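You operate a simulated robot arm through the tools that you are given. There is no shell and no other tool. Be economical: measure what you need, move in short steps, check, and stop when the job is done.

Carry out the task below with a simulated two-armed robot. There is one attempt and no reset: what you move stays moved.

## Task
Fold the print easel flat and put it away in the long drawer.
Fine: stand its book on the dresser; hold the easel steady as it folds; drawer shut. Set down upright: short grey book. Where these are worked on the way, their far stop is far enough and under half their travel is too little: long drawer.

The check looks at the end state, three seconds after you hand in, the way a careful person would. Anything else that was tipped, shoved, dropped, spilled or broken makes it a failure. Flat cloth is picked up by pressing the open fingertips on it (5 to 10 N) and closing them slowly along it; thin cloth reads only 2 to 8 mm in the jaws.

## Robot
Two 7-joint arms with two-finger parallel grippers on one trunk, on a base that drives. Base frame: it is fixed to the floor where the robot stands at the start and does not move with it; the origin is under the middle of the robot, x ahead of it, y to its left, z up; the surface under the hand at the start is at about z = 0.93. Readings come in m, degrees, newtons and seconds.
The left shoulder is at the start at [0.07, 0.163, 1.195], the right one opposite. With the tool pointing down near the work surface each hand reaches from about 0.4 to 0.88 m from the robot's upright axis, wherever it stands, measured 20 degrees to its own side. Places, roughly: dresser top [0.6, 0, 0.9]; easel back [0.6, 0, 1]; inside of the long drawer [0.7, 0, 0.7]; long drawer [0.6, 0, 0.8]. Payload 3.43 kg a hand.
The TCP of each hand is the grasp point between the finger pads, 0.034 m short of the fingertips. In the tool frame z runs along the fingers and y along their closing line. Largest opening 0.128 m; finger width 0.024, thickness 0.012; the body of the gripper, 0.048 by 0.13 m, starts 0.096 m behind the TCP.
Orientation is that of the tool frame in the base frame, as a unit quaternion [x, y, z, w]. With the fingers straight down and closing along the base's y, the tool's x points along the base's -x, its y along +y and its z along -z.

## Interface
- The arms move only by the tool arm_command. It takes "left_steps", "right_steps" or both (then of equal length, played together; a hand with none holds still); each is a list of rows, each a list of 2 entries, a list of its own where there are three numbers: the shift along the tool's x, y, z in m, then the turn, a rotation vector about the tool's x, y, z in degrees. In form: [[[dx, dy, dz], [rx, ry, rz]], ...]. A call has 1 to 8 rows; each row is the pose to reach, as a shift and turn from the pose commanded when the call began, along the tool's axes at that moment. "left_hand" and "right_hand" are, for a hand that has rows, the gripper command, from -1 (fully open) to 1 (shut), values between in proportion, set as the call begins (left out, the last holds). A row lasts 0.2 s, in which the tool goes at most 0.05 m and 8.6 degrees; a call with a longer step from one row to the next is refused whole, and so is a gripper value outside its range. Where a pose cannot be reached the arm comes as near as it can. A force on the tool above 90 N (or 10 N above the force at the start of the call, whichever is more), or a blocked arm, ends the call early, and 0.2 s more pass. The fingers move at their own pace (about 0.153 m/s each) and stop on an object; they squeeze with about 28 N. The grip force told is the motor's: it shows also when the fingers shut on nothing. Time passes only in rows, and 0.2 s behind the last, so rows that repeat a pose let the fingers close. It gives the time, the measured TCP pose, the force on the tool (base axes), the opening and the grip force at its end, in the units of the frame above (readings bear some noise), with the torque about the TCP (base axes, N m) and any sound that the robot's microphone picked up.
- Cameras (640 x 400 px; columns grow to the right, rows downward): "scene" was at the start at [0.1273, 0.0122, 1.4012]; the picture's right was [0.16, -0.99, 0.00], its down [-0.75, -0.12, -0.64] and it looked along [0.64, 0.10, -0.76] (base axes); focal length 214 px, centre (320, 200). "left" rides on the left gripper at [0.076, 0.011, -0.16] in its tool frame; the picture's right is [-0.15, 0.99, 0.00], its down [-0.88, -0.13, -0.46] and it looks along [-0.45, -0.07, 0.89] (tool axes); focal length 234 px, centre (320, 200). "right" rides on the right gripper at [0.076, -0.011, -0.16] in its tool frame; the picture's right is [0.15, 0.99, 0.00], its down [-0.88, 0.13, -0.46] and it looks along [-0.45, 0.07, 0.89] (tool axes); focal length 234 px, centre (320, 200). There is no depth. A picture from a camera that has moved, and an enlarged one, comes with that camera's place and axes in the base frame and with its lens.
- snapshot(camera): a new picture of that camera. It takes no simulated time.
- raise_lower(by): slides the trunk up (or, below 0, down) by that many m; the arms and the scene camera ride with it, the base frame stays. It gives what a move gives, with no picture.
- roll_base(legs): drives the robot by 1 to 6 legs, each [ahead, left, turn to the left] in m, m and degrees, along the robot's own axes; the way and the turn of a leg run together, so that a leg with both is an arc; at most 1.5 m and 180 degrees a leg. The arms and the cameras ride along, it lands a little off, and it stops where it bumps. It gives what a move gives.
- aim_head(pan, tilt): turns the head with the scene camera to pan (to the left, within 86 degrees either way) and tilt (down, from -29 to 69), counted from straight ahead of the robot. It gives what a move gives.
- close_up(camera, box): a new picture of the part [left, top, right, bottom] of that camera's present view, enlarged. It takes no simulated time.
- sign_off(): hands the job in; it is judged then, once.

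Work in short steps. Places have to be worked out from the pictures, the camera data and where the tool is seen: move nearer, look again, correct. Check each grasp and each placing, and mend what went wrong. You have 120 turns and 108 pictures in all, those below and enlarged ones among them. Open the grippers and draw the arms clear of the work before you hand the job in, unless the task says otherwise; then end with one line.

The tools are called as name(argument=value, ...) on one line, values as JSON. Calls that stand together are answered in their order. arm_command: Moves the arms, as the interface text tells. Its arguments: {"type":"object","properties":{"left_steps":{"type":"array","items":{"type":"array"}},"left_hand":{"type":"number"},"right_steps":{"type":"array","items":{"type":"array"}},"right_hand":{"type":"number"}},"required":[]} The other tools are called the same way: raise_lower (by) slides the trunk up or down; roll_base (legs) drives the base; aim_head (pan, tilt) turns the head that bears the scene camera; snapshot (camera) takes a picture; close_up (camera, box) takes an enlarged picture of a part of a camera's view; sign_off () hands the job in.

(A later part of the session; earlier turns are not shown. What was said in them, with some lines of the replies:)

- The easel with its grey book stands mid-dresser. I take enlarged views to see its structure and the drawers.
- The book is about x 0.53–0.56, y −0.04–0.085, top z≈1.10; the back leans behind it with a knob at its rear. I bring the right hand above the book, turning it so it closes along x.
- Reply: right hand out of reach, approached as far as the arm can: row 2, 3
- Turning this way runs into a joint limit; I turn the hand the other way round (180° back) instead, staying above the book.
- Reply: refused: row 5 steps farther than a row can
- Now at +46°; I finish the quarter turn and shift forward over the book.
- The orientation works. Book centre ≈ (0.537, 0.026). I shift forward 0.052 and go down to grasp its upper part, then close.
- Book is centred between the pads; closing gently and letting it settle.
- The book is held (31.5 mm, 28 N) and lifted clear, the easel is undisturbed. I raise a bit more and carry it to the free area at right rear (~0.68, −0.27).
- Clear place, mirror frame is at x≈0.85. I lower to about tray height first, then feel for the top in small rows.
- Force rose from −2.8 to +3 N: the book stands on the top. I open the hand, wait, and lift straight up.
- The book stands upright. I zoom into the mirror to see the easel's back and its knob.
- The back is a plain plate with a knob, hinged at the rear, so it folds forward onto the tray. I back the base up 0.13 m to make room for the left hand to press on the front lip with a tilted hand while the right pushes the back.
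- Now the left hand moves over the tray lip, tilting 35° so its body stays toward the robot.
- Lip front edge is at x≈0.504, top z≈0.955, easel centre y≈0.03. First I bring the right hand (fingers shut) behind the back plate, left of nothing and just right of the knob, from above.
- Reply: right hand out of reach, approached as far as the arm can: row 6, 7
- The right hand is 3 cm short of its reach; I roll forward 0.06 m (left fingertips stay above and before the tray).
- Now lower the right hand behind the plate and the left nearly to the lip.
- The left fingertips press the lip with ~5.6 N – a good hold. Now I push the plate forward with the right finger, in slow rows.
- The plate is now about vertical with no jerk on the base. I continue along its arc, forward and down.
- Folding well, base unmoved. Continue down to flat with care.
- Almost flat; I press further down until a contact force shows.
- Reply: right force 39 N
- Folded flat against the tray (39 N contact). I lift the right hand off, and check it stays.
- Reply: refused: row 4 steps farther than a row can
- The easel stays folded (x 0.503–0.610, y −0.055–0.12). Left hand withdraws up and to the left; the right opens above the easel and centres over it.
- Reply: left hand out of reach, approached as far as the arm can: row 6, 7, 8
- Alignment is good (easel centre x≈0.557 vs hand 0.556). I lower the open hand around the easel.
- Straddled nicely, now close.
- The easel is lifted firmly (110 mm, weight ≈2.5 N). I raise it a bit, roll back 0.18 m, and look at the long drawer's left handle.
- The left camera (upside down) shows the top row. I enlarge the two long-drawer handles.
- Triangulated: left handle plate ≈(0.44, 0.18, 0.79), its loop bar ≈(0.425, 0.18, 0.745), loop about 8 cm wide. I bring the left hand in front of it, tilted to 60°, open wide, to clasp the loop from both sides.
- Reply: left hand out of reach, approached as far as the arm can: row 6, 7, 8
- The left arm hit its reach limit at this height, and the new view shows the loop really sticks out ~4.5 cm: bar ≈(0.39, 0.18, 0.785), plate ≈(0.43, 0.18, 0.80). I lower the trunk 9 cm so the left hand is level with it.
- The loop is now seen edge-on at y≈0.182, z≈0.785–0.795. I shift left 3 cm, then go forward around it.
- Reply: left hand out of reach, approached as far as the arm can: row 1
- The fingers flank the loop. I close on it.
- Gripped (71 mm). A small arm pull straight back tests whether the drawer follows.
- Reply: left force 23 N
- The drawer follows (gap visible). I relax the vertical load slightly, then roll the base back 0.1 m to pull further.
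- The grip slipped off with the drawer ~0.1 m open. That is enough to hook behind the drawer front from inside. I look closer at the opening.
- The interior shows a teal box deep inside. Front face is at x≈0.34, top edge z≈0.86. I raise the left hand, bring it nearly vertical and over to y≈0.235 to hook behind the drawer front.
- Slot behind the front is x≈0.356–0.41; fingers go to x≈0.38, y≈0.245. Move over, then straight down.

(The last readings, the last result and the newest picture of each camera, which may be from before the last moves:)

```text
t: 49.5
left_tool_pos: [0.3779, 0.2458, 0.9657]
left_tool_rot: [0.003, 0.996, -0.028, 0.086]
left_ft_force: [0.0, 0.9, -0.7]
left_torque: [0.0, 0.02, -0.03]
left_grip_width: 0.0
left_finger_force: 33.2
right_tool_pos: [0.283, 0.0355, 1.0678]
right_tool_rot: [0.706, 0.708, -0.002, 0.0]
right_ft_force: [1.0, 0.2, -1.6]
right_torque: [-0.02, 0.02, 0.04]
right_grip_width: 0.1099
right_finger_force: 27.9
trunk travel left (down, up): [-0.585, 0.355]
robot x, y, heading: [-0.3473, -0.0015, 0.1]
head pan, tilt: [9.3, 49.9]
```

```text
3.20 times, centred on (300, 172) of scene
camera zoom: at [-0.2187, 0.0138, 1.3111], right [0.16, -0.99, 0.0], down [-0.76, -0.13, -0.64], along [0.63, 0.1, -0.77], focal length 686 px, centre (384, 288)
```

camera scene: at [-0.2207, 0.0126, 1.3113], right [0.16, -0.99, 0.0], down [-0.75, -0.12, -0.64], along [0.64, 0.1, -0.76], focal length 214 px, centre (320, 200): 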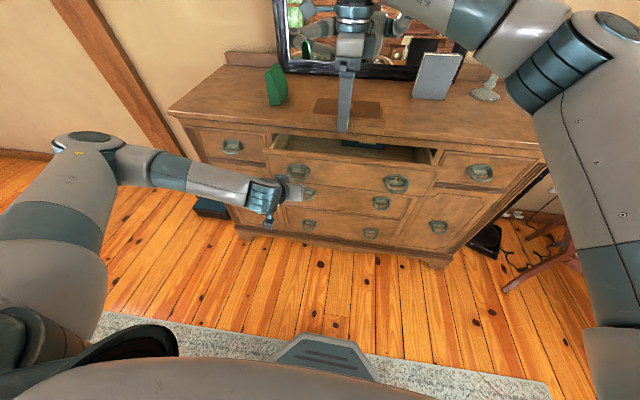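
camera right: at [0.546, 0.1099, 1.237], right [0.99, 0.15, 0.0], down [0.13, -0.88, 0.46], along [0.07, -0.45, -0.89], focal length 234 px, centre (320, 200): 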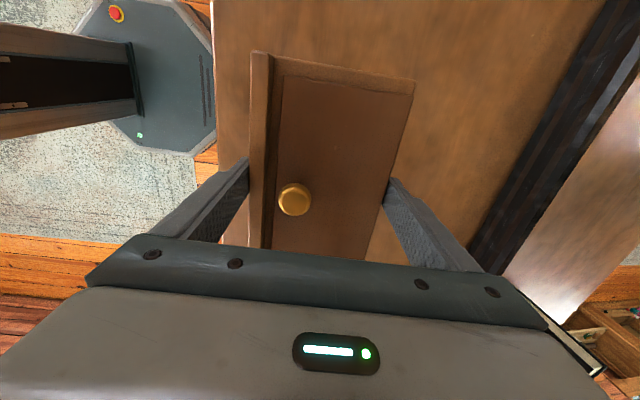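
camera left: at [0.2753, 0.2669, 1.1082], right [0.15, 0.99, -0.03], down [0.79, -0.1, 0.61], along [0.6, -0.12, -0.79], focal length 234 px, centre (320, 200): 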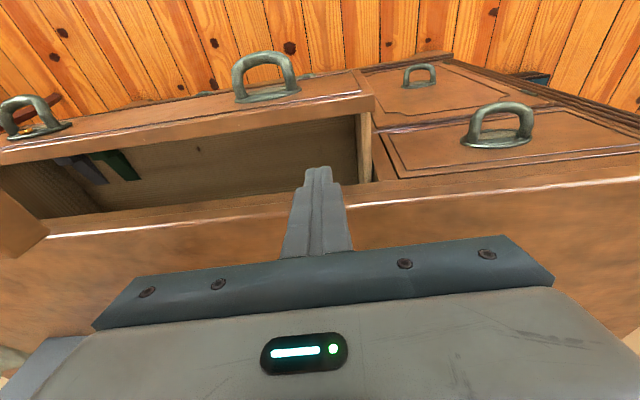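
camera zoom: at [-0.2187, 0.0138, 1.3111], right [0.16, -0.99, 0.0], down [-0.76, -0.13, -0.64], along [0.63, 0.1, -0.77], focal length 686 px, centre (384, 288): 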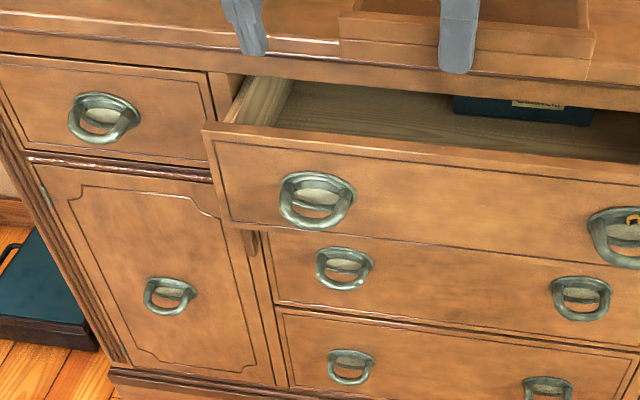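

The finger is right over the slot with clearance; I go straight down 0.11 m.

arm_command(left_steps=[[[0.0066, 0, 0.0375], [0, 0, 0]], [[0.013, 0, 0.075], [0, 0, 0]], [[0.019, 0, 0.108], [0, 0, 0]]])

arm_command(left_steps=[[[0.01, 0, -0.002], [0, 0, 0]], [[0.0197, 0, -0.0035], [0, 0, 0]], [[0.0295, 0, -0.0052], [0, 0, 0]], [[0.0394, 0, -0.007], [0, 0, 0]]])

snapshot(camera="scene")

snapshot(camera="left")

```text
t: 50.4
left_tool_pos: [0.3781, 0.2368, 0.8582]
left_tool_rot: [0.002, 0.996, -0.027, 0.086]
left_ft_force: [-0.1, 0.8, 0.6]
left_torque: [0.01, 0.01, -0.01]
left_grip_width: 0.0001
left_finger_force: 32.9
right_tool_pos: [0.2823, 0.0336, 1.0671]
right_tool_rot: [0.706, 0.708, -0.001, 0.0]
right_ft_force: [0.5, 1.0, -2.4]
right_torque: [0.01, -0.03, 0.0]
right_grip_width: 0.1099
right_finger_force: 27.9
trunk travel left (down, up): [-0.585, 0.355]
robot x, y, heading: [-0.3489, 0.0007, 0.0]
head pan, tilt: [9.3, 49.9]
```

```text
t: 51.4
left_tool_pos: [0.3373, 0.2404, 0.8565]
left_tool_rot: [0.003, 0.996, -0.028, 0.086]
left_ft_force: [1.5, -0.2, 0.5]
left_torque: [-0.02, -0.01, -0.02]
left_grip_width: 0.0001
left_finger_force: 33.1
right_tool_pos: [0.2821, 0.035, 1.0678]
right_tool_rot: [0.706, 0.708, 0.0, 0.0]
right_ft_force: [0.6, 1.0, -2.1]
right_torque: [0.0, -0.01, 0.01]
right_grip_width: 0.1099
right_finger_force: 28.3
trunk travel left (down, up): [-0.585, 0.355]
robot x, y, heading: [-0.3495, 0.0011, 0.1]
head pan, tilt: [9.3, 49.9]
```

```text
39 pictures are left
camera scene: at [-0.2197, 0.0126, 1.3111], right [0.16, -0.99, 0.0], down [-0.75, -0.12, -0.64], along [0.64, 0.1, -0.77], focal length 214 px, centre (320, 200)
```

scene: 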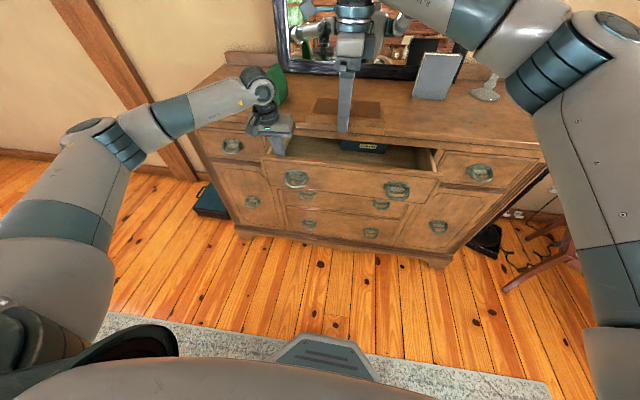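

```text
38 pictures are left
camera left: at [0.2347, 0.2601, 1.0002], right [0.15, 0.99, -0.03], down [0.79, -0.1, 0.61], along [0.6, -0.12, -0.79], focal length 234 px, centre (320, 200)
```

left: 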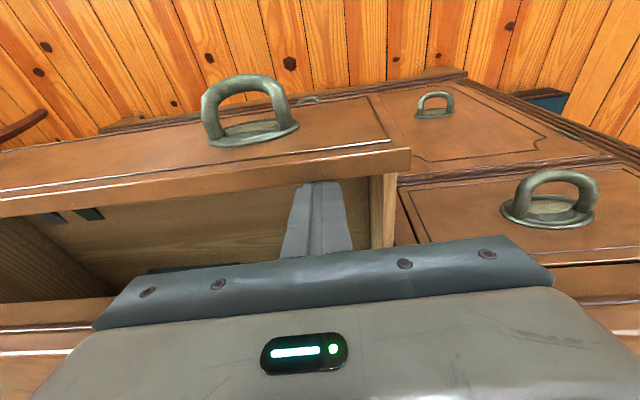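

Hooked, drawer is following easily. I pull on with the arm by 0.16 m.

arm_command(left_steps=[[[0.0197, 0, -0.0035], [0, 0, 0]], [[0.0394, 0, -0.007], [0, 0, 0]], [[0.059, 0, -0.0104], [0, 0, 0]], [[0.0788, 0, -0.0139], [0, 0, 0]], [[0.0985, 0, -0.0174], [0, 0, 0]], [[0.118, 0, -0.0208], [0, 0, 0]], [[0.138, 0, -0.0243], [0, 0, 0]], [[0.1576, 0, -0.0278], [0, 0, 0]]])

snapshot(camera="scene")

```text
t: 53.1
left_tool_pos: [0.1752, 0.243, 0.8569]
left_tool_rot: [0.003, 0.996, -0.028, 0.086]
left_ft_force: [-0.3, 0.2, -0.6]
left_torque: [0.01, -0.01, 0.01]
left_grip_width: 0.0002
left_finger_force: 32.9
right_tool_pos: [0.2804, 0.0337, 1.0681]
right_tool_rot: [0.705, 0.709, 0.0, 0.0]
right_ft_force: [-0.2, 0.3, -2.6]
right_torque: [0.0, 0.0, -0.01]
right_grip_width: 0.1096
right_finger_force: 27.6
trunk travel left (down, up): [-0.585, 0.355]
robot x, y, heading: [-0.3498, 0.0034, 0.1]
head pan, tilt: [9.3, 49.9]
```

```text
37 pictures are left
camera scene: at [-0.2203, 0.0127, 1.3112], right [0.16, -0.99, 0.0], down [-0.75, -0.12, -0.64], along [0.64, 0.1, -0.76], focal length 214 px, centre (320, 200)
```

scene: 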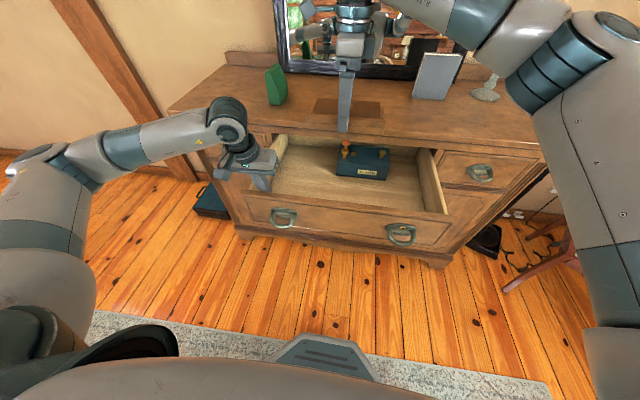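

The drawer is wide open now; I pull a little more toward its stop and enlarge the interior.

arm_command(left_steps=[[[0.0148, 0, -0.0026], [0, 0, 0]], [[0.0295, 0, -0.0052], [0, 0, 0]], [[0.0443, 0, -0.0078], [0, 0, 0]], [[0.059, 0, -0.0104], [0, 0, 0]]])

close_up(camera="scene", box=[230, 110, 470, 260])

snapshot(camera="left")

snapshot(camera="right")

```text
t: 54.2
left_tool_pos: [0.1409, 0.2424, 0.8617]
left_tool_rot: [-0.006, 0.994, -0.03, 0.107]
left_ft_force: [45.1, -2.5, -10.3]
left_torque: [-0.01, -0.25, -0.07]
left_grip_width: 0.0
left_finger_force: 32.9
right_tool_pos: [0.2862, 0.031, 1.0656]
right_tool_rot: [0.707, 0.707, 0.0, 0.0]
right_ft_force: [-0.8, -0.9, -1.6]
right_torque: [0.02, -0.09, -0.02]
right_grip_width: 0.1098
right_finger_force: 28.4
trunk travel left (down, up): [-0.585, 0.355]
robot x, y, heading: [-0.3414, 0.0041, -0.1]
head pan, tilt: [9.3, 49.9]
stopped in row 4 (left hand): the force on the tool passed its limit at 95 N (the readings are from after the stop); the commanded pose is now the measured one
```

```text
2.67 times, centred on (350, 185) of scene
camera zoom: at [-0.2149, 0.0125, 1.3105], right [0.16, -0.99, 0.0], down [-0.76, -0.12, -0.64], along [0.63, 0.1, -0.77], focal length 572 px, centre (240, 240)
```

zoom: 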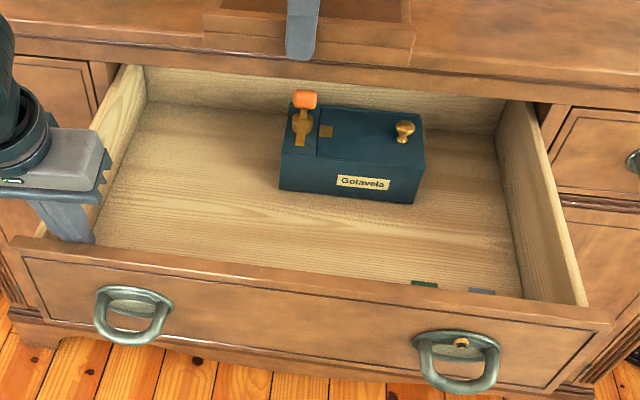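

```text
35 pictures are left
camera left: at [0.0314, 0.262, 1.0013], right [0.14, 0.99, -0.03], down [0.76, -0.09, 0.64], along [0.63, -0.11, -0.77], focal length 234 px, centre (320, 200)
```

left: 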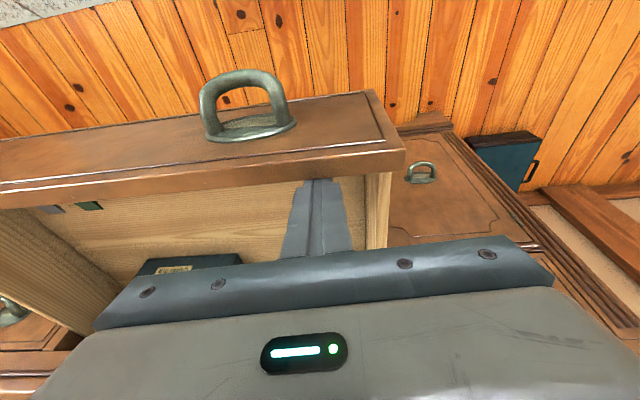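

```text
34 pictures are left
camera right: at [0.2743, 0.1084, 1.2261], right [0.99, 0.15, 0.0], down [0.13, -0.88, 0.46], along [0.07, -0.45, -0.89], focal length 234 px, centre (320, 200)
```

right: 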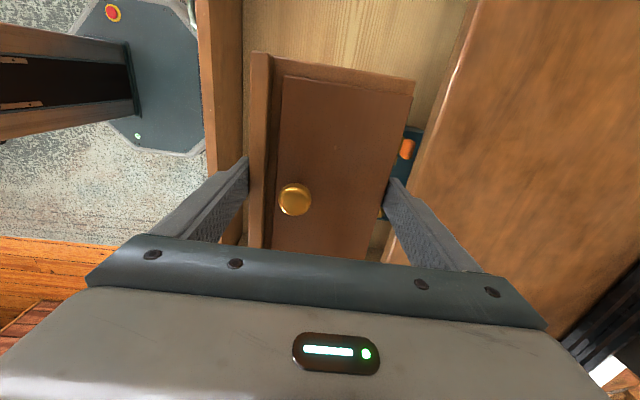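

The drawer is at its far stop. Inside: a teal tin (front at x≈0.35, y −0.13…0.05) and small items near (0.2, −0.14). Free space for the easel centres at (0.24, 0.10). I lift the left hand out and away, and shift the easel above that spot.

arm_command(left_steps=[[[-0.008, 0, 0], [0, 0, 0]], [[-0.016, 0, -0.035], [0, 0, 0]], [[-0.024, 0, -0.075], [0, 0, 0]], [[-0.032, 0, -0.115], [0, 0, 0]], [[-0.04, 0.0, -0.155], [0, 0, 0]], [[-0.044, 0.03, -0.175], [0, 0, 0]], [[-0.044, 0.07, -0.185], [0, 0, 0]], [[-0.044, 0.11, -0.185], [0, 0, 0]]])

arm_command(right_steps=[[[0.023, -0.015, 0], [0, 0, 0]], [[0.046, -0.03, 0], [0, 0, 0]], [[0.069, -0.046, 0], [0, 0, 0]], [[0.069, -0.046, 0.03], [0, 0, 0]], [[0.069, -0.046, 0.06], [0, 0, 0]]])

snapshot(camera="right")

snapshot(camera="scene")

```text
t: 56.0
left_tool_pos: [0.1401, 0.3626, 1.0454]
left_tool_rot: [-0.003, 0.994, -0.029, 0.103]
left_ft_force: [0.0, -0.1, 0.3]
left_torque: [-0.05, -0.01, -0.03]
left_grip_width: 0.0
left_finger_force: 33.5
right_tool_pos: [0.2838, 0.0332, 1.0682]
right_tool_rot: [0.707, 0.707, 0.0, 0.0]
right_ft_force: [0.2, 0.5, -3.8]
right_torque: [0.0, -0.02, -0.02]
right_grip_width: 0.1099
right_finger_force: 27.9
trunk travel left (down, up): [-0.585, 0.355]
robot x, y, heading: [-0.3472, -0.0018, 0.0]
head pan, tilt: [9.3, 49.9]
```

```text
t: 57.2
left_tool_pos: [0.1394, 0.3617, 1.0461]
left_tool_rot: [-0.004, 0.994, -0.029, 0.102]
left_ft_force: [0.2, 0.6, 0.4]
left_torque: [0.0, -0.01, 0.01]
left_grip_width: 0.0002
left_finger_force: 33.1
right_tool_pos: [0.2389, 0.1002, 1.0083]
right_tool_rot: [0.707, 0.707, 0.0, 0.001]
right_ft_force: [-0.1, 1.1, -2.6]
right_torque: [0.0, 0.0, 0.03]
right_grip_width: 0.1096
right_finger_force: 27.7
trunk travel left (down, up): [-0.585, 0.355]
robot x, y, heading: [-0.3445, -0.0018, -0.1]
head pan, tilt: [9.3, 49.9]
```

```text
33 pictures are left
camera right: at [0.2258, 0.1768, 1.1683], right [0.99, 0.15, 0.0], down [0.13, -0.88, 0.46], along [0.07, -0.45, -0.89], focal length 234 px, centre (320, 200)
```

right: 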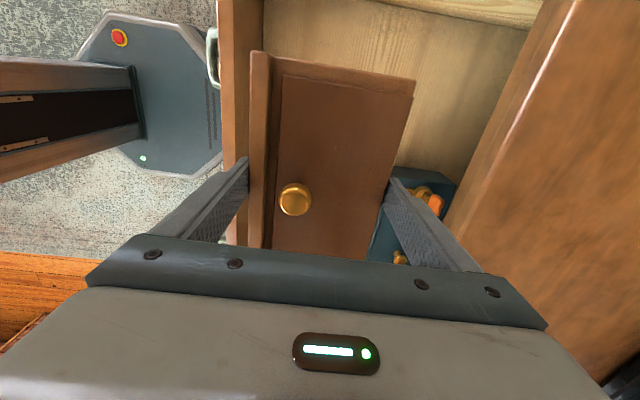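

```text
32 pictures are left
camera scene: at [-0.2173, 0.0122, 1.3112], right [0.16, -0.99, 0.0], down [-0.76, -0.12, -0.64], along [0.64, 0.1, -0.77], focal length 214 px, centre (320, 200)
```

scene: 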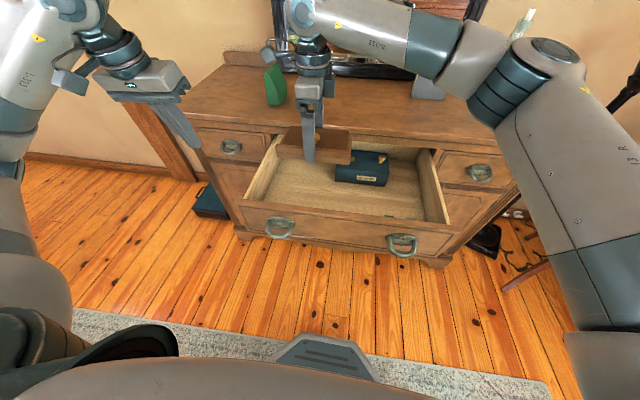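

All clear. I shift 8 mm further in and lower the easel into the drawer, then feel for the floor.

arm_command(right_steps=[[[0, 0.008, 0.04], [0, 0, 0]], [[0, 0.008, 0.085], [0, 0, 0]], [[0, 0.008, 0.125], [0, 0, 0]], [[0, 0.008, 0.16], [0, 0, 0]], [[0, 0.008, 0.19], [0, 0, 0]]])

snapshot(camera="right")

close_up(camera="scene", box=[230, 110, 470, 260])

```text
t: 58.4
left_tool_pos: [0.139, 0.3617, 1.0459]
left_tool_rot: [-0.004, 0.994, -0.029, 0.103]
left_ft_force: [-0.4, 0.2, -0.2]
left_torque: [-0.01, 0.03, -0.03]
left_grip_width: 0.0
left_finger_force: 32.5
right_tool_pos: [0.2457, 0.1006, 0.8163]
right_tool_rot: [0.708, 0.707, 0.0, -0.001]
right_ft_force: [0.4, -0.3, -2.7]
right_torque: [0.0, -0.03, 0.0]
right_grip_width: 0.1095
right_finger_force: 28.1
trunk travel left (down, up): [-0.585, 0.355]
robot x, y, heading: [-0.3441, -0.0019, -0.3]
head pan, tilt: [9.3, 49.9]
```

```text
31 pictures are left
camera right: at [0.2339, 0.1765, 0.9762], right [0.99, 0.15, 0.0], down [0.13, -0.88, 0.46], along [0.07, -0.45, -0.89], focal length 234 px, centre (320, 200)
```

right: 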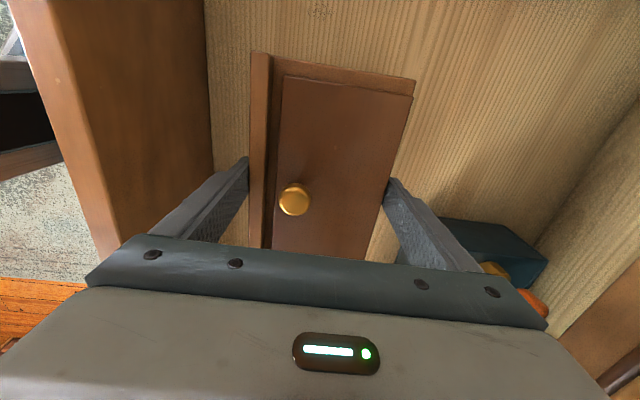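

```text
2.67 times, centred on (350, 185) of scene
camera zoom: at [-0.2173, 0.0122, 1.3112], right [0.16, -0.99, 0.0], down [-0.76, -0.12, -0.64], along [0.64, 0.1, -0.77], focal length 572 px, centre (240, 240)
```

zoom: 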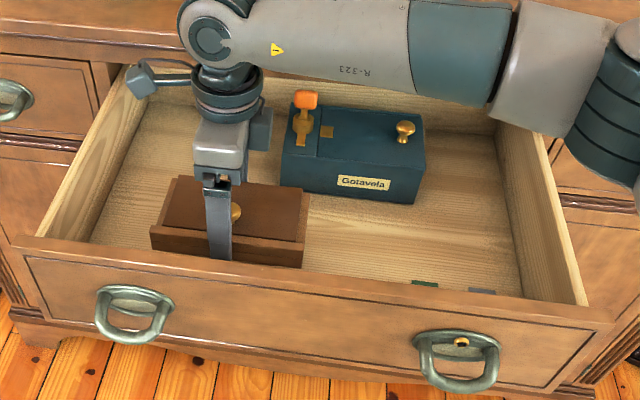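

Well placed. Lowering in small rows until floor contact.

arm_command(right_steps=[[[0, 0, 0.006], [0, 0, 0]], [[0, 0, 0.012], [0, 0, 0]], [[0, 0, 0.018], [0, 0, 0]], [[0, 0, 0.023], [0, 0, 0]], [[0, 0, 0.027], [0, 0, 0]], [[0, 0, 0.031], [0, 0, 0]]])

```text
t: 59.8
left_tool_pos: [0.1392, 0.3613, 1.0465]
left_tool_rot: [-0.004, 0.994, -0.029, 0.102]
left_ft_force: [-0.1, 0.0, -0.5]
left_torque: [0.03, 0.0, 0.07]
left_grip_width: 0.0001
left_finger_force: 33.2
right_tool_pos: [0.2454, 0.0998, 0.7873]
right_tool_rot: [0.706, 0.708, 0.0, -0.001]
right_ft_force: [-0.1, 0.3, -2.9]
right_torque: [0.0, 0.0, 0.02]
right_grip_width: 0.1098
right_finger_force: 28.0
trunk travel left (down, up): [-0.585, 0.355]
robot x, y, heading: [-0.3469, 0.0018, -0.0]
head pan, tilt: [9.3, 49.9]
```

No contact yet; continue down.

arm_command(right_steps=[[[0, 0, 0.003], [0, 0, 0]], [[0, 0, 0.006], [0, 0, 0]], [[0, 0, 0.009], [0, 0, 0]], [[0, 0, 0.012], [0, 0, 0]], [[0, 0, 0.015], [0, 0, 0]], [[0, 0, 0.018], [0, 0, 0]]])

```text
t: 61.2
left_tool_pos: [0.1391, 0.3619, 1.0457]
left_tool_rot: [-0.004, 0.994, -0.029, 0.102]
left_ft_force: [0.4, 0.4, -0.1]
left_torque: [-0.01, 0.01, 0.02]
left_grip_width: 0.0001
left_finger_force: 33.5
right_tool_pos: [0.2459, 0.1008, 0.7696]
right_tool_rot: [0.706, 0.708, 0.0, 0.0]
right_ft_force: [0.5, 0.0, -3.5]
right_torque: [0.01, -0.05, 0.03]
right_grip_width: 0.1098
right_finger_force: 27.8
trunk travel left (down, up): [-0.585, 0.355]
robot x, y, heading: [-0.3445, -0.0, -0.2]
head pan, tilt: [9.3, 49.9]
```

arm_command(right_steps=[[[0, 0, 0.004], [0, 0, 0]], [[0, 0, 0.008], [0, 0, 0]], [[0, 0, 0.012], [0, 0, 0]], [[0, 0, 0.015], [0, 0, 0]], [[0, 0, 0.018], [0, 0, 0]], [[0, 0, 0.021], [0, 0, 0]]])

close_up(camera="scene", box=[230, 110, 470, 260])

```text
t: 62.6
left_tool_pos: [0.1331, 0.3593, 1.0507]
left_tool_rot: [-0.002, 0.994, -0.028, 0.105]
left_ft_force: [-0.4, 0.1, -0.1]
left_torque: [0.01, -0.03, 0.0]
left_grip_width: 0.0001
left_finger_force: 33.1
right_tool_pos: [0.245, 0.1016, 0.7601]
right_tool_rot: [0.707, 0.707, 0.007, 0.003]
right_ft_force: [6.3, -8.8, 87.6]
right_torque: [-1.97, 5.13, 0.88]
right_grip_width: 0.1095
right_finger_force: 27.9
trunk travel left (down, up): [-0.585, 0.355]
robot x, y, heading: [-0.3466, 0.0018, -0.3]
head pan, tilt: [9.3, 49.9]
```

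```text
2.67 times, centred on (350, 185) of scene
camera zoom: at [-0.2253, 0.0097, 1.313], right [0.16, -0.99, 0.0], down [-0.75, -0.12, -0.65], along [0.64, 0.1, -0.76], focal length 572 px, centre (240, 240)
```

zoom: 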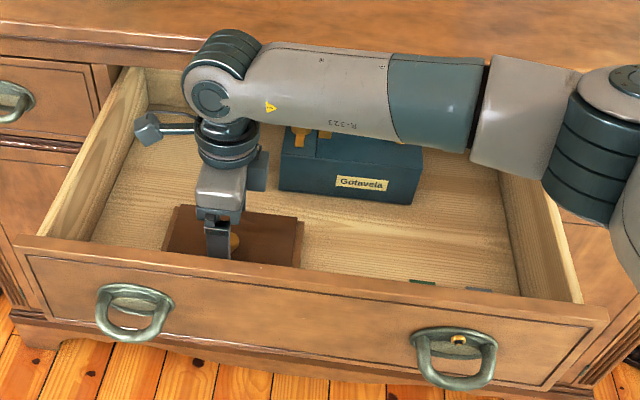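

Firm contact (88 N) – floor reached. I ease back up a centimetre to relieve before releasing.

arm_command(right_steps=[[[0, 0, -0.006], [0, 0, 0]], [[0, 0, -0.012], [0, 0, 0]]])

snapshot(camera="right")

```text
t: 63.2
left_tool_pos: [0.1387, 0.3619, 1.0459]
left_tool_rot: [-0.004, 0.994, -0.028, 0.103]
left_ft_force: [0.1, 0.1, -1.2]
left_torque: [-0.02, -0.04, -0.01]
left_grip_width: 0.0
left_finger_force: 33.0
right_tool_pos: [0.2455, 0.1016, 0.7578]
right_tool_rot: [0.707, 0.707, 0.002, 0.0]
right_ft_force: [10.4, -3.0, 25.2]
right_torque: [0.68, 0.2, 0.03]
right_grip_width: 0.1097
right_finger_force: 27.8
trunk travel left (down, up): [-0.585, 0.355]
robot x, y, heading: [-0.3471, -0.0013, -0.0]
head pan, tilt: [9.3, 49.9]
```

```text
28 pictures are left
camera right: at [0.2327, 0.1774, 0.9192], right [0.99, 0.15, 0.0], down [0.13, -0.88, 0.45], along [0.07, -0.45, -0.89], focal length 234 px, centre (320, 200)
```

right: 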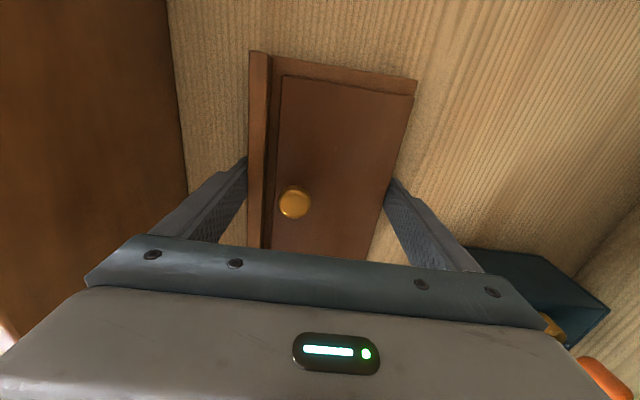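

arm_command(right_steps=[[[0, 0, -0.003], [0, 0, 0]]])

arm_command(right_steps=[[[0, 0, 0], [0, 0, 0]], [[0, 0, 0], [0, 0, 0]], [[0, 0, 0], [0, 0, 0]]], right_hand=-1)

snapshot(camera="right")

```text
t: 63.6
left_tool_pos: [0.1393, 0.3608, 1.0459]
left_tool_rot: [-0.004, 0.994, -0.028, 0.102]
left_ft_force: [-0.6, -1.1, 1.0]
left_torque: [0.02, 0.01, -0.02]
left_grip_width: 0.0
left_finger_force: 33.0
right_tool_pos: [0.2446, 0.1015, 0.7594]
right_tool_rot: [0.707, 0.707, -0.002, 0.0]
right_ft_force: [3.3, -1.0, 3.6]
right_torque: [0.58, -0.45, -0.28]
right_grip_width: 0.1095
right_finger_force: 28.2
trunk travel left (down, up): [-0.585, 0.355]
robot x, y, heading: [-0.3433, 0.0008, -0.2]
head pan, tilt: [9.3, 49.9]
```

```text
t: 64.4
left_tool_pos: [0.1384, 0.361, 1.0457]
left_tool_rot: [-0.004, 0.994, -0.029, 0.102]
left_ft_force: [0.6, 0.4, -0.5]
left_torque: [0.02, -0.01, 0.04]
left_grip_width: 0.0
left_finger_force: 32.9
right_tool_pos: [0.2458, 0.1017, 0.7612]
right_tool_rot: [0.707, 0.707, 0.0, 0.0]
right_ft_force: [1.1, -0.6, 0.0]
right_torque: [0.01, 0.01, 0.0]
right_grip_width: 0.1281
right_finger_force: 0.0
trunk travel left (down, up): [-0.585, 0.355]
robot x, y, heading: [-0.3447, 0.0035, -0.1]
head pan, tilt: [9.3, 49.9]
```

```text
27 pictures are left
camera right: at [0.2329, 0.178, 0.9216], right [0.99, 0.15, 0.0], down [0.13, -0.88, 0.46], along [0.07, -0.45, -0.89], focal length 234 px, centre (320, 200)
```

right: 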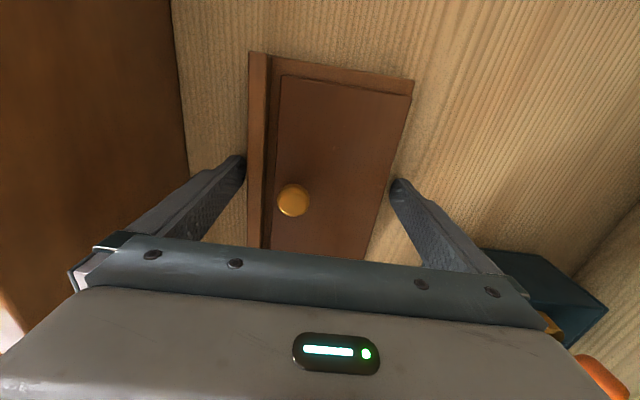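

Released, flat on the drawer floor. I lift the right hand straight out, then back toward its side.

arm_command(right_steps=[[[0, 0, -0.03], [0, 0, 0]], [[0, 0, -0.07], [0, 0, 0]], [[0, 0, -0.11], [0, 0, 0]], [[0, 0, -0.15], [0, 0, 0]], [[0, 0, -0.19], [0, 0, 0]], [[0, 0, -0.23], [0, 0, 0]], [[0, 0, -0.27], [0, 0, 0]], [[0, 0, -0.3], [0, 0, 0]]])

arm_command(right_steps=[[[-0.045, 0, 0], [0, 0, 0]], [[-0.09, 0, 0], [0, 0, 0]], [[-0.135, 0, 0], [0, 0, 0]], [[-0.18, 0, 0], [0, 0, 0]], [[-0.225, 0, 0], [0, 0, 0]], [[-0.27, 0, 0], [0, 0, 0]], [[-0.315, 0, 0], [0, 0, 0]], [[-0.36, 0, 0], [0, 0, 0]]], right_hand=1)

snapshot(camera="scene")

```text
t: 66.2
left_tool_pos: [0.138, 0.3622, 1.0455]
left_tool_rot: [-0.004, 0.994, -0.029, 0.104]
left_ft_force: [-0.8, -0.7, 0.7]
left_torque: [0.03, 0.02, 0.03]
left_grip_width: 0.0
left_finger_force: 32.8
right_tool_pos: [0.2446, 0.0999, 1.0615]
right_tool_rot: [0.707, 0.708, 0.0, 0.0]
right_ft_force: [0.5, 0.6, -0.2]
right_torque: [0.01, -0.03, 0.0]
right_grip_width: 0.128
right_finger_force: 0.0
trunk travel left (down, up): [-0.585, 0.355]
robot x, y, heading: [-0.3431, 0.0001, -0.2]
head pan, tilt: [9.3, 49.9]
```

```text
t: 68.0
left_tool_pos: [0.1391, 0.3601, 1.0463]
left_tool_rot: [-0.004, 0.994, -0.028, 0.103]
left_ft_force: [0.3, 0.3, -0.5]
left_torque: [0.0, -0.01, 0.02]
left_grip_width: 0.0
left_finger_force: 32.9
right_tool_pos: [0.2461, -0.261, 1.0614]
right_tool_rot: [0.707, 0.707, 0.001, 0.0]
right_ft_force: [-0.3, 0.1, -0.2]
right_torque: [-0.01, -0.05, 0.01]
right_grip_width: 0.0001
right_finger_force: 28.2
trunk travel left (down, up): [-0.585, 0.355]
robot x, y, heading: [-0.3438, -0.0018, -0.3]
head pan, tilt: [9.3, 49.9]
```

```text
26 pictures are left
camera scene: at [-0.2187, 0.0103, 1.3113], right [0.16, -0.99, 0.0], down [-0.75, -0.12, -0.64], along [0.64, 0.1, -0.76], focal length 214 px, centre (320, 200)
```

scene: 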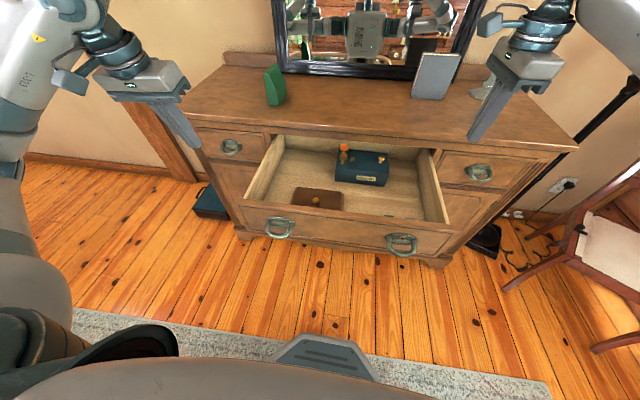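

The easel lies flat in the drawer, everything else in place. To close: I roll back 0.25 m and bring the left hand (shut, tilting to ~49°) in front of the drawer's middle.

roll_base(legs=[[-0.25, 0, 0]])

arm_command(left_steps=[[[0, -0.039, 0], [0, -4.6, 0]], [[0, -0.078, 0], [0, -9.2, 0]], [[0, -0.117, 0], [0, -13.9, 0]], [[0, -0.156, 0], [0, -18.5, 0]], [[0, -0.195, 0], [0, -23, 0]], [[0, -0.234, 0], [0, -28, 0]], [[0, -0.273, 0], [0, -32.5, 0]], [[0, -0.311, 0], [0, -37, 0]]])

snapshot(camera="scene")

```text
t: 69.8
left_tool_pos: [-0.114, 0.3596, 1.0461]
left_tool_rot: [-0.002, 0.994, -0.029, 0.103]
left_ft_force: [0.8, 0.7, -0.5]
left_torque: [-0.03, 0.0, -0.01]
left_grip_width: 0.0
left_finger_force: 33.1
right_tool_pos: [-0.0094, -0.259, 1.0624]
right_tool_rot: [0.708, 0.707, 0.0, 0.0]
right_ft_force: [-0.5, 0.4, -0.3]
right_torque: [0.06, -0.03, 0.02]
right_grip_width: 0.0
right_finger_force: 27.4
trunk travel left (down, up): [-0.585, 0.355]
robot x, y, heading: [-0.5969, -0.0009, -0.3]
head pan, tilt: [9.3, 49.9]
```

```text
t: 71.6
left_tool_pos: [-0.1167, 0.0499, 1.0624]
left_tool_rot: [-0.012, 0.911, -0.025, 0.412]
left_ft_force: [0.0, -0.2, -0.1]
left_torque: [0.02, 0.02, -0.03]
left_grip_width: 0.0
left_finger_force: 32.8
right_tool_pos: [-0.0081, -0.2613, 1.0618]
right_tool_rot: [0.708, 0.706, 0.001, -0.002]
right_ft_force: [1.1, -0.4, 0.0]
right_torque: [0.05, 0.0, 0.03]
right_grip_width: 0.0
right_finger_force: 28.4
trunk travel left (down, up): [-0.585, 0.355]
robot x, y, heading: [-0.5964, 0.0022, -0.3]
head pan, tilt: [9.3, 49.9]
```

```text
25 pictures are left
camera scene: at [-0.4726, 0.0105, 1.3112], right [0.16, -0.99, 0.0], down [-0.76, -0.12, -0.64], along [0.64, 0.1, -0.76], focal length 214 px, centre (320, 200)
```

scene: 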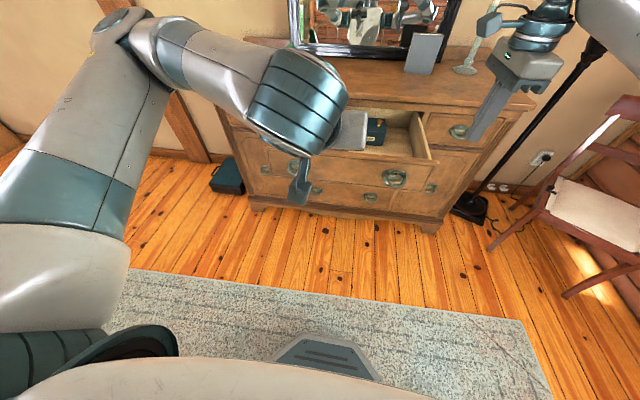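

Now lower the left hand to z≈0.82 ahead of the drawer front.

arm_command(left_steps=[[[0.0114, 0, 0.0325], [0, 0, 0]], [[0.0228, 0, 0.065], [0, 0, 0]], [[0.0342, 0, 0.0974], [0, 0, 0]], [[0.0456, 0, 0.13], [0, 0, 0]], [[0.057, 0, 0.1624], [0, 0, 0]], [[0.0683, 0, 0.195], [0, 0, 0]], [[0.0797, 0, 0.2273], [0, 0, 0]], [[0.0911, 0, 0.2598], [0, 0, 0]]])

snapshot(camera="left")

snapshot(camera="scene")

```text
t: 73.4
left_tool_pos: [0.0232, 0.038, 0.8226]
left_tool_rot: [-0.011, 0.91, -0.027, 0.414]
left_ft_force: [0.2, 0.4, -0.5]
left_torque: [0.01, 0.01, 0.0]
left_grip_width: 0.0003
left_finger_force: 32.8
right_tool_pos: [-0.0094, -0.2582, 1.0611]
right_tool_rot: [0.708, 0.706, 0.0, -0.001]
right_ft_force: [0.5, -0.3, -0.5]
right_torque: [0.0, 0.03, 0.0]
right_grip_width: 0.0003
right_finger_force: 27.7
trunk travel left (down, up): [-0.585, 0.355]
robot x, y, heading: [-0.5978, 0.005, -0.2]
head pan, tilt: [9.3, 49.9]
```

```text
24 pictures are left
camera left: at [-0.1476, 0.0531, 0.8703], right [0.1, 0.99, 0.05], down [0.24, -0.07, 0.97], along [0.97, -0.08, -0.24], focal length 234 px, centre (320, 200)
```

left: 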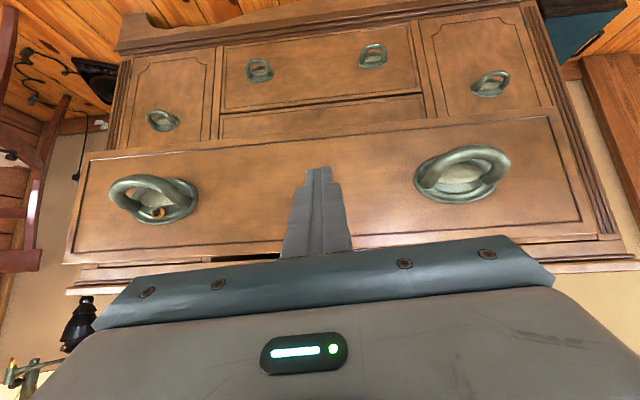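

```text
23 pictures are left
camera scene: at [-0.4717, 0.0126, 1.3112], right [0.16, -0.99, 0.0], down [-0.76, -0.12, -0.64], along [0.64, 0.1, -0.77], focal length 214 px, centre (320, 200)
```

scene: 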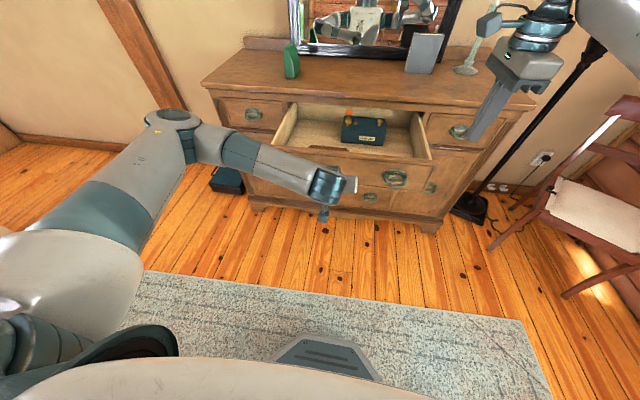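

The finger points at the drawer's middle, between the handles. I push by rolling forward in short legs.

roll_base(legs=[[0.05, 0, 0], [0.06, 0, 0], [0.06, 0, 0], [0.06, 0, 0]])

snapshot(camera="scene")

snapshot(camera="left")

```text
t: 76.1
left_tool_pos: [0.2546, 0.038, 0.8222]
left_tool_rot: [-0.011, 0.91, -0.027, 0.413]
left_ft_force: [0.0, -0.1, 0.0]
left_torque: [-0.02, -0.01, 0.01]
left_grip_width: 0.0
left_finger_force: 33.1
right_tool_pos: [0.2237, -0.2608, 1.0615]
right_tool_rot: [0.707, 0.707, -0.001, -0.001]
right_ft_force: [0.4, 0.0, 0.5]
right_torque: [0.0, -0.01, -0.02]
right_grip_width: 0.0
right_finger_force: 28.1
trunk travel left (down, up): [-0.585, 0.355]
robot x, y, heading: [-0.3687, -0.0019, -0.3]
head pan, tilt: [9.3, 49.9]
```

```text
22 pictures are left
camera scene: at [-0.2402, 0.0117, 1.3111], right [0.16, -0.99, 0.0], down [-0.76, -0.12, -0.64], along [0.64, 0.1, -0.77], focal length 214 px, centre (320, 200)
```

scene: 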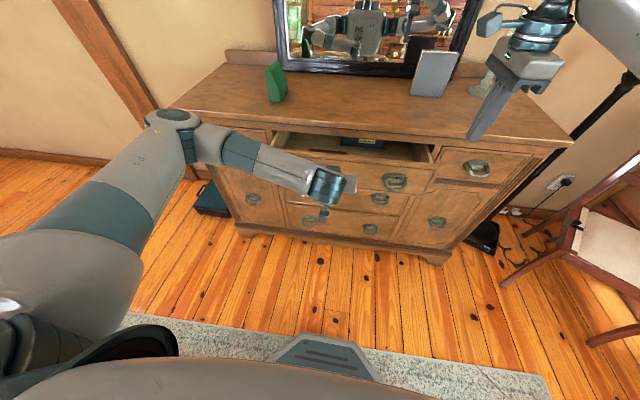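

```text
21 pictures are left
camera left: at [0.0836, 0.0525, 0.8706], right [0.1, 0.99, 0.05], down [0.24, -0.07, 0.97], along [0.97, -0.08, -0.24], focal length 234 px, centre (320, 200)
```

left: 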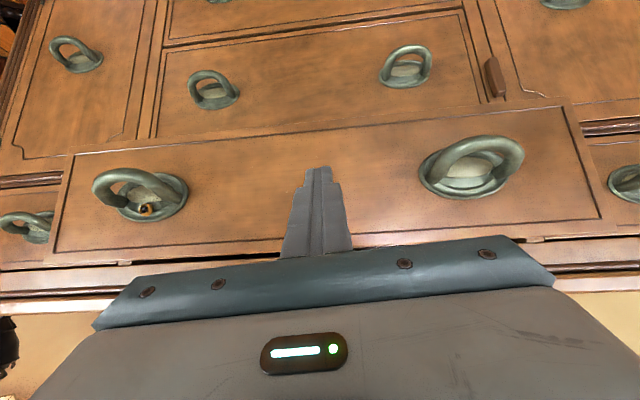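

Closing smoothly. Two more short legs, then the arm finishes.

roll_base(legs=[[0.06, 0, 0], [0.05, 0, 0]])

snapshot(camera="scene")

```text
t: 77.6
left_tool_pos: [0.3623, 0.0366, 0.8243]
left_tool_rot: [-0.011, 0.911, -0.027, 0.412]
left_ft_force: [0.6, 0.1, 0.2]
left_torque: [0.04, 0.0, 0.01]
left_grip_width: 0.0
left_finger_force: 32.7
right_tool_pos: [0.3311, -0.2614, 1.0605]
right_tool_rot: [0.709, 0.705, 0.0, 0.001]
right_ft_force: [-0.8, 1.2, 0.0]
right_torque: [0.02, 0.03, 0.0]
right_grip_width: 0.0
right_finger_force: 28.3
trunk travel left (down, up): [-0.585, 0.355]
robot x, y, heading: [-0.2576, -0.0021, -0.2]
head pan, tilt: [9.3, 49.9]
```

```text
20 pictures are left
camera scene: at [-0.1319, 0.011, 1.3113], right [0.16, -0.99, 0.0], down [-0.76, -0.12, -0.64], along [0.64, 0.1, -0.76], focal length 214 px, centre (320, 200)
```

scene: 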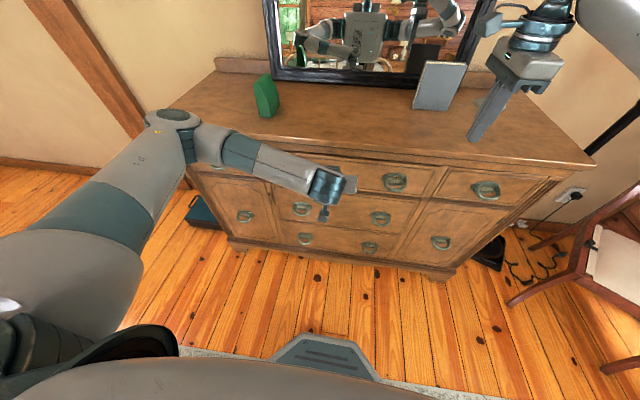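

Nearly shut. The arm now pushes on in 6 mm rows.

arm_command(left_steps=[[[-0.004, 0, 0.0045], [0, 0, 0]], [[-0.008, 0, 0.009], [0, 0, 0]], [[-0.012, 0, 0.0135], [0, 0, 0]], [[-0.0158, 0, 0.018], [0, 0, 0]], [[-0.0198, 0, 0.0225], [0, 0, 0]]])

snapshot(camera="left")

close_up(camera="scene", box=[180, 120, 480, 308])

```text
t: 78.8
left_tool_pos: [0.393, 0.0364, 0.8236]
left_tool_rot: [-0.011, 0.911, -0.027, 0.412]
left_ft_force: [-0.1, -0.5, -0.2]
left_torque: [0.03, 0.01, 0.04]
left_grip_width: 0.0
left_finger_force: 32.7
right_tool_pos: [0.3313, -0.2609, 1.0606]
right_tool_rot: [0.709, 0.706, 0.0, 0.0]
right_ft_force: [0.2, -0.3, 0.2]
right_torque: [0.01, 0.03, -0.02]
right_grip_width: 0.0
right_finger_force: 28.1
trunk travel left (down, up): [-0.585, 0.355]
robot x, y, heading: [-0.2565, -0.0018, -0.1]
head pan, tilt: [9.3, 49.9]
```

```text
19 pictures are left
camera left: at [0.2226, 0.0516, 0.8711], right [0.1, 0.99, 0.05], down [0.24, -0.08, 0.97], along [0.97, -0.08, -0.24], focal length 234 px, centre (320, 200)
```

left: 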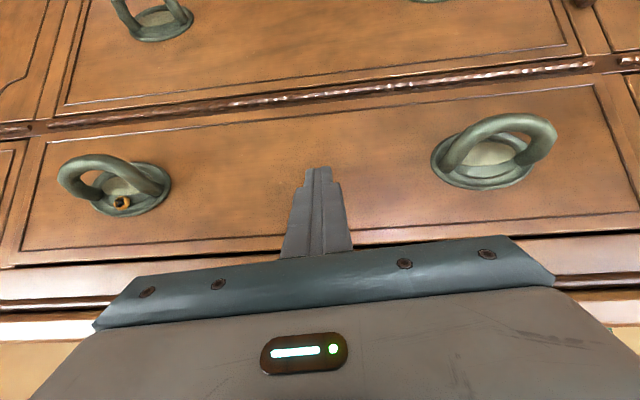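

```text
2.13 times, centred on (330, 214) of scene
camera zoom: at [-0.1315, 0.0107, 1.3112], right [0.16, -0.99, 0.0], down [-0.76, -0.12, -0.64], along [0.64, 0.1, -0.77], focal length 456 px, centre (299, 170)
```

zoom: 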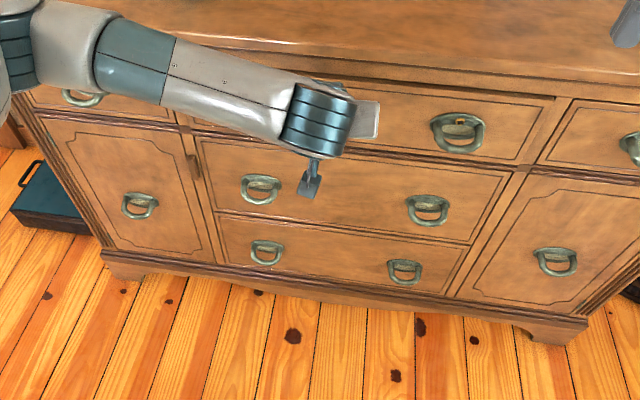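

Still a little proud of the frame; keep pushing until it stops.

arm_command(left_steps=[[[-0.0026, 0, 0.003], [0, 0, 0]], [[-0.0053, 0, 0.006], [0, 0, 0]], [[-0.008, 0, 0.009], [0, 0, 0]], [[-0.0106, 0, 0.012], [0, 0, 0]], [[-0.0132, 0, 0.015], [0, 0, 0]], [[-0.0158, 0, 0.018], [0, 0, 0]]])

snapshot(camera="left")

```text
t: 80.2
left_tool_pos: [0.4071, 0.0359, 0.823]
left_tool_rot: [-0.01, 0.912, -0.027, 0.41]
left_ft_force: [-61.3, 11.4, -1.4]
left_torque: [0.03, 0.87, 0.37]
left_grip_width: 0.0
left_finger_force: 33.3
right_tool_pos: [0.3256, -0.2587, 1.0652]
right_tool_rot: [0.708, 0.706, 0.001, 0.003]
right_ft_force: [0.2, 0.1, -0.1]
right_torque: [-0.01, -0.02, -0.01]
right_grip_width: 0.0
right_finger_force: 28.1
trunk travel left (down, up): [-0.585, 0.355]
robot x, y, heading: [-0.26, -0.0009, -0.4]
head pan, tilt: [9.3, 49.9]
```

```text
17 pictures are left
camera left: at [0.2368, 0.0519, 0.8718], right [0.1, 0.99, 0.05], down [0.24, -0.08, 0.97], along [0.96, -0.09, -0.25], focal length 234 px, centre (320, 200)
```

left: 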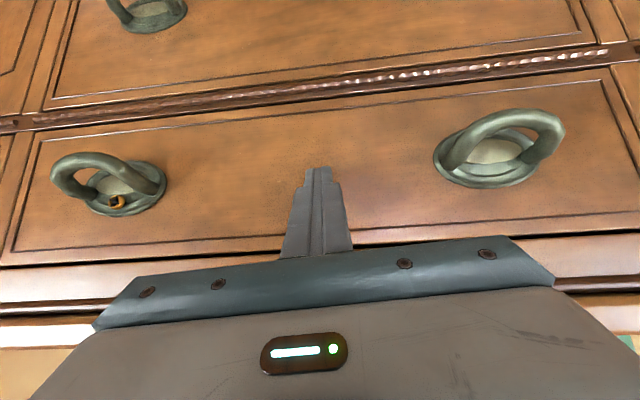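

It hit its stop (61 N). I withdraw the left hand, roll back and inspect.

arm_command(left_steps=[[[0.013, 0, -0.015], [0, 0, 0]], [[0.033, 0, -0.0375], [0, 0, 0]], [[0.06, 0, -0.067], [0, 0, 0]]])

roll_base(legs=[[-0.2, 0, 0]])

snapshot(camera="scene")

snapshot(camera="left")

```text
t: 81.0
left_tool_pos: [0.3283, 0.0361, 0.8237]
left_tool_rot: [-0.011, 0.91, -0.026, 0.414]
left_ft_force: [-0.4, 0.5, -0.9]
left_torque: [-0.01, 0.01, 0.01]
left_grip_width: 0.0001
left_finger_force: 32.7
right_tool_pos: [0.3312, -0.2615, 1.0611]
right_tool_rot: [0.708, 0.706, -0.001, 0.0]
right_ft_force: [-0.6, -0.1, -1.1]
right_torque: [0.03, 0.02, -0.01]
right_grip_width: 0.0001
right_finger_force: 27.9
trunk travel left (down, up): [-0.585, 0.355]
robot x, y, heading: [-0.2599, -0.0029, -0.3]
head pan, tilt: [9.3, 49.9]
```

```text
t: 82.5
left_tool_pos: [0.1295, 0.0377, 0.8238]
left_tool_rot: [-0.011, 0.91, -0.027, 0.413]
left_ft_force: [-1.1, 0.4, -0.1]
left_torque: [0.0, 0.01, 0.01]
left_grip_width: 0.0
left_finger_force: 33.1
right_tool_pos: [0.1316, -0.2602, 1.0613]
right_tool_rot: [0.708, 0.706, 0.0, 0.0]
right_ft_force: [-0.1, 0.1, -0.1]
right_torque: [0.02, -0.05, 0.01]
right_grip_width: 0.0001
right_finger_force: 28.2
trunk travel left (down, up): [-0.585, 0.355]
robot x, y, heading: [-0.4588, 0.0041, -0.2]
head pan, tilt: [9.3, 49.9]
```

```text
16 pictures are left
camera scene: at [-0.331, 0.0119, 1.3113], right [0.16, -0.99, 0.0], down [-0.76, -0.12, -0.64], along [0.64, 0.1, -0.76], focal length 214 px, centre (320, 200)
```

scene: 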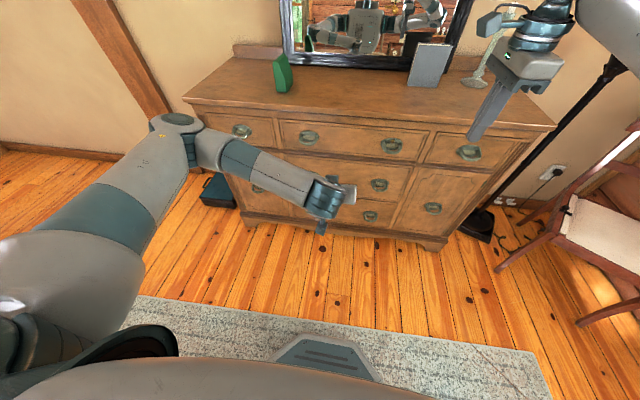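

```text
15 pictures are left
camera left: at [-0.042, 0.0524, 0.8705], right [0.1, 0.99, 0.05], down [0.24, -0.08, 0.97], along [0.97, -0.08, -0.24], focal length 234 px, centre (320, 200)
```

left: 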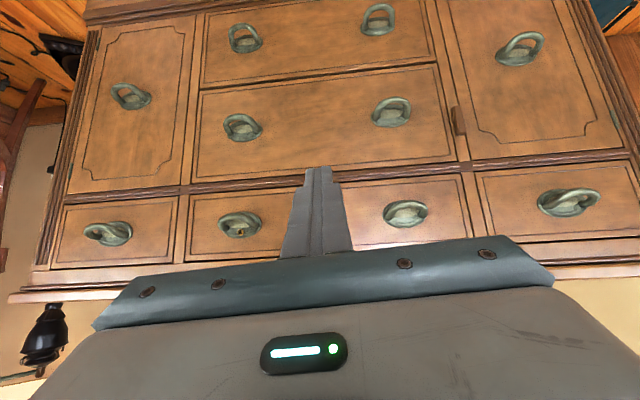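

The drawer looks flush. I check enlarged views and open both hands (they are clear of the work).

arm_command(left_steps=[[[0.02, 0, -0.02], [0, 0, 0]], [[0.03, 0, -0.03], [0, 0, 0]], [[0.03, 0, -0.03], [0, 0, 0]]], right_steps=[[[0, 0, -0.02], [0, 0, 0]], [[0, 0, -0.03], [0, 0, 0]], [[0, 0, -0.03], [0, 0, 0]]], left_hand=-1, right_hand=-1)

close_up(camera="scene", box=[180, 30, 560, 268])

close_up(camera="left", box=[20, 120, 640, 300])

```text
t: 83.3
left_tool_pos: [0.0873, 0.0394, 0.8195]
left_tool_rot: [-0.012, 0.911, -0.026, 0.412]
left_ft_force: [-0.2, 0.4, 0.0]
left_torque: [-0.01, 0.0, -0.02]
left_grip_width: 0.128
left_finger_force: 0.0
right_tool_pos: [0.1327, -0.2607, 1.0908]
right_tool_rot: [0.708, 0.706, 0.0, 0.0]
right_ft_force: [-0.4, 0.4, 0.4]
right_torque: [0.01, -0.01, -0.03]
right_grip_width: 0.1278
right_finger_force: 0.0
trunk travel left (down, up): [-0.585, 0.355]
robot x, y, heading: [-0.4595, 0.0013, -0.4]
head pan, tilt: [9.3, 49.9]
```

```text
1.68 times, centred on (370, 149) of scene
camera zoom: at [-0.3298, 0.012, 1.3111], right [0.16, -0.99, 0.0], down [-0.76, -0.12, -0.64], along [0.64, 0.1, -0.77], focal length 360 px, centre (236, 286)
```

zoom: 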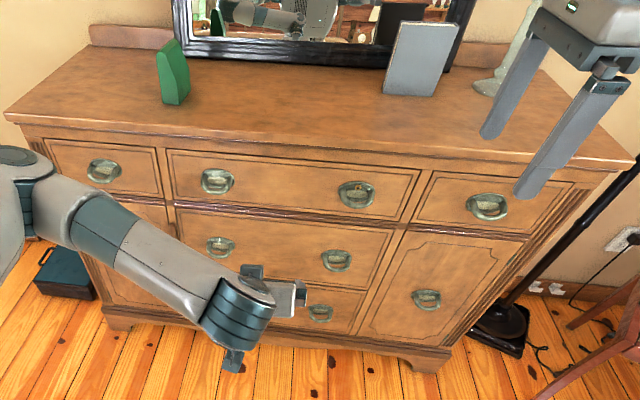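

```text
1.03 times, centred on (330, 210) of left (not enlarged: the box is as wide or as high as the picture)
camera zoom: at [-0.0836, 0.0531, 0.867], right [0.1, 0.99, 0.05], down [0.24, -0.07, 0.97], along [0.97, -0.08, -0.24], focal length 242 px, centre (310, 190)
```

zoom: 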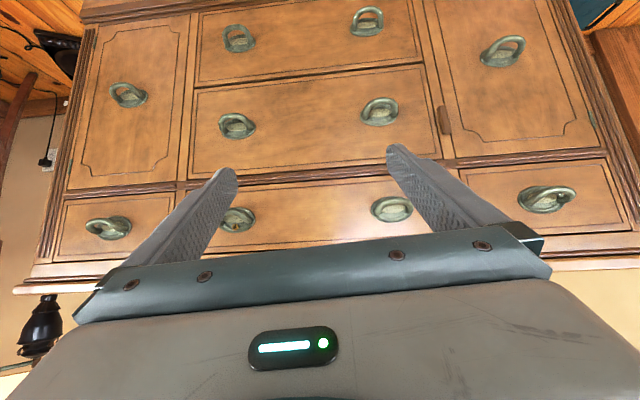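

The drawer is flush with its neighbours, the book stands upright on the dresser, and the green object and candlestick have not moved. Both hands are open and clear of the work, so I hand in.

sign_off()

```text
The job is handed in.
```

The easel is folded flat and lying in the long drawer, the drawer is shut, and the short grey book stands upright on the dresser.
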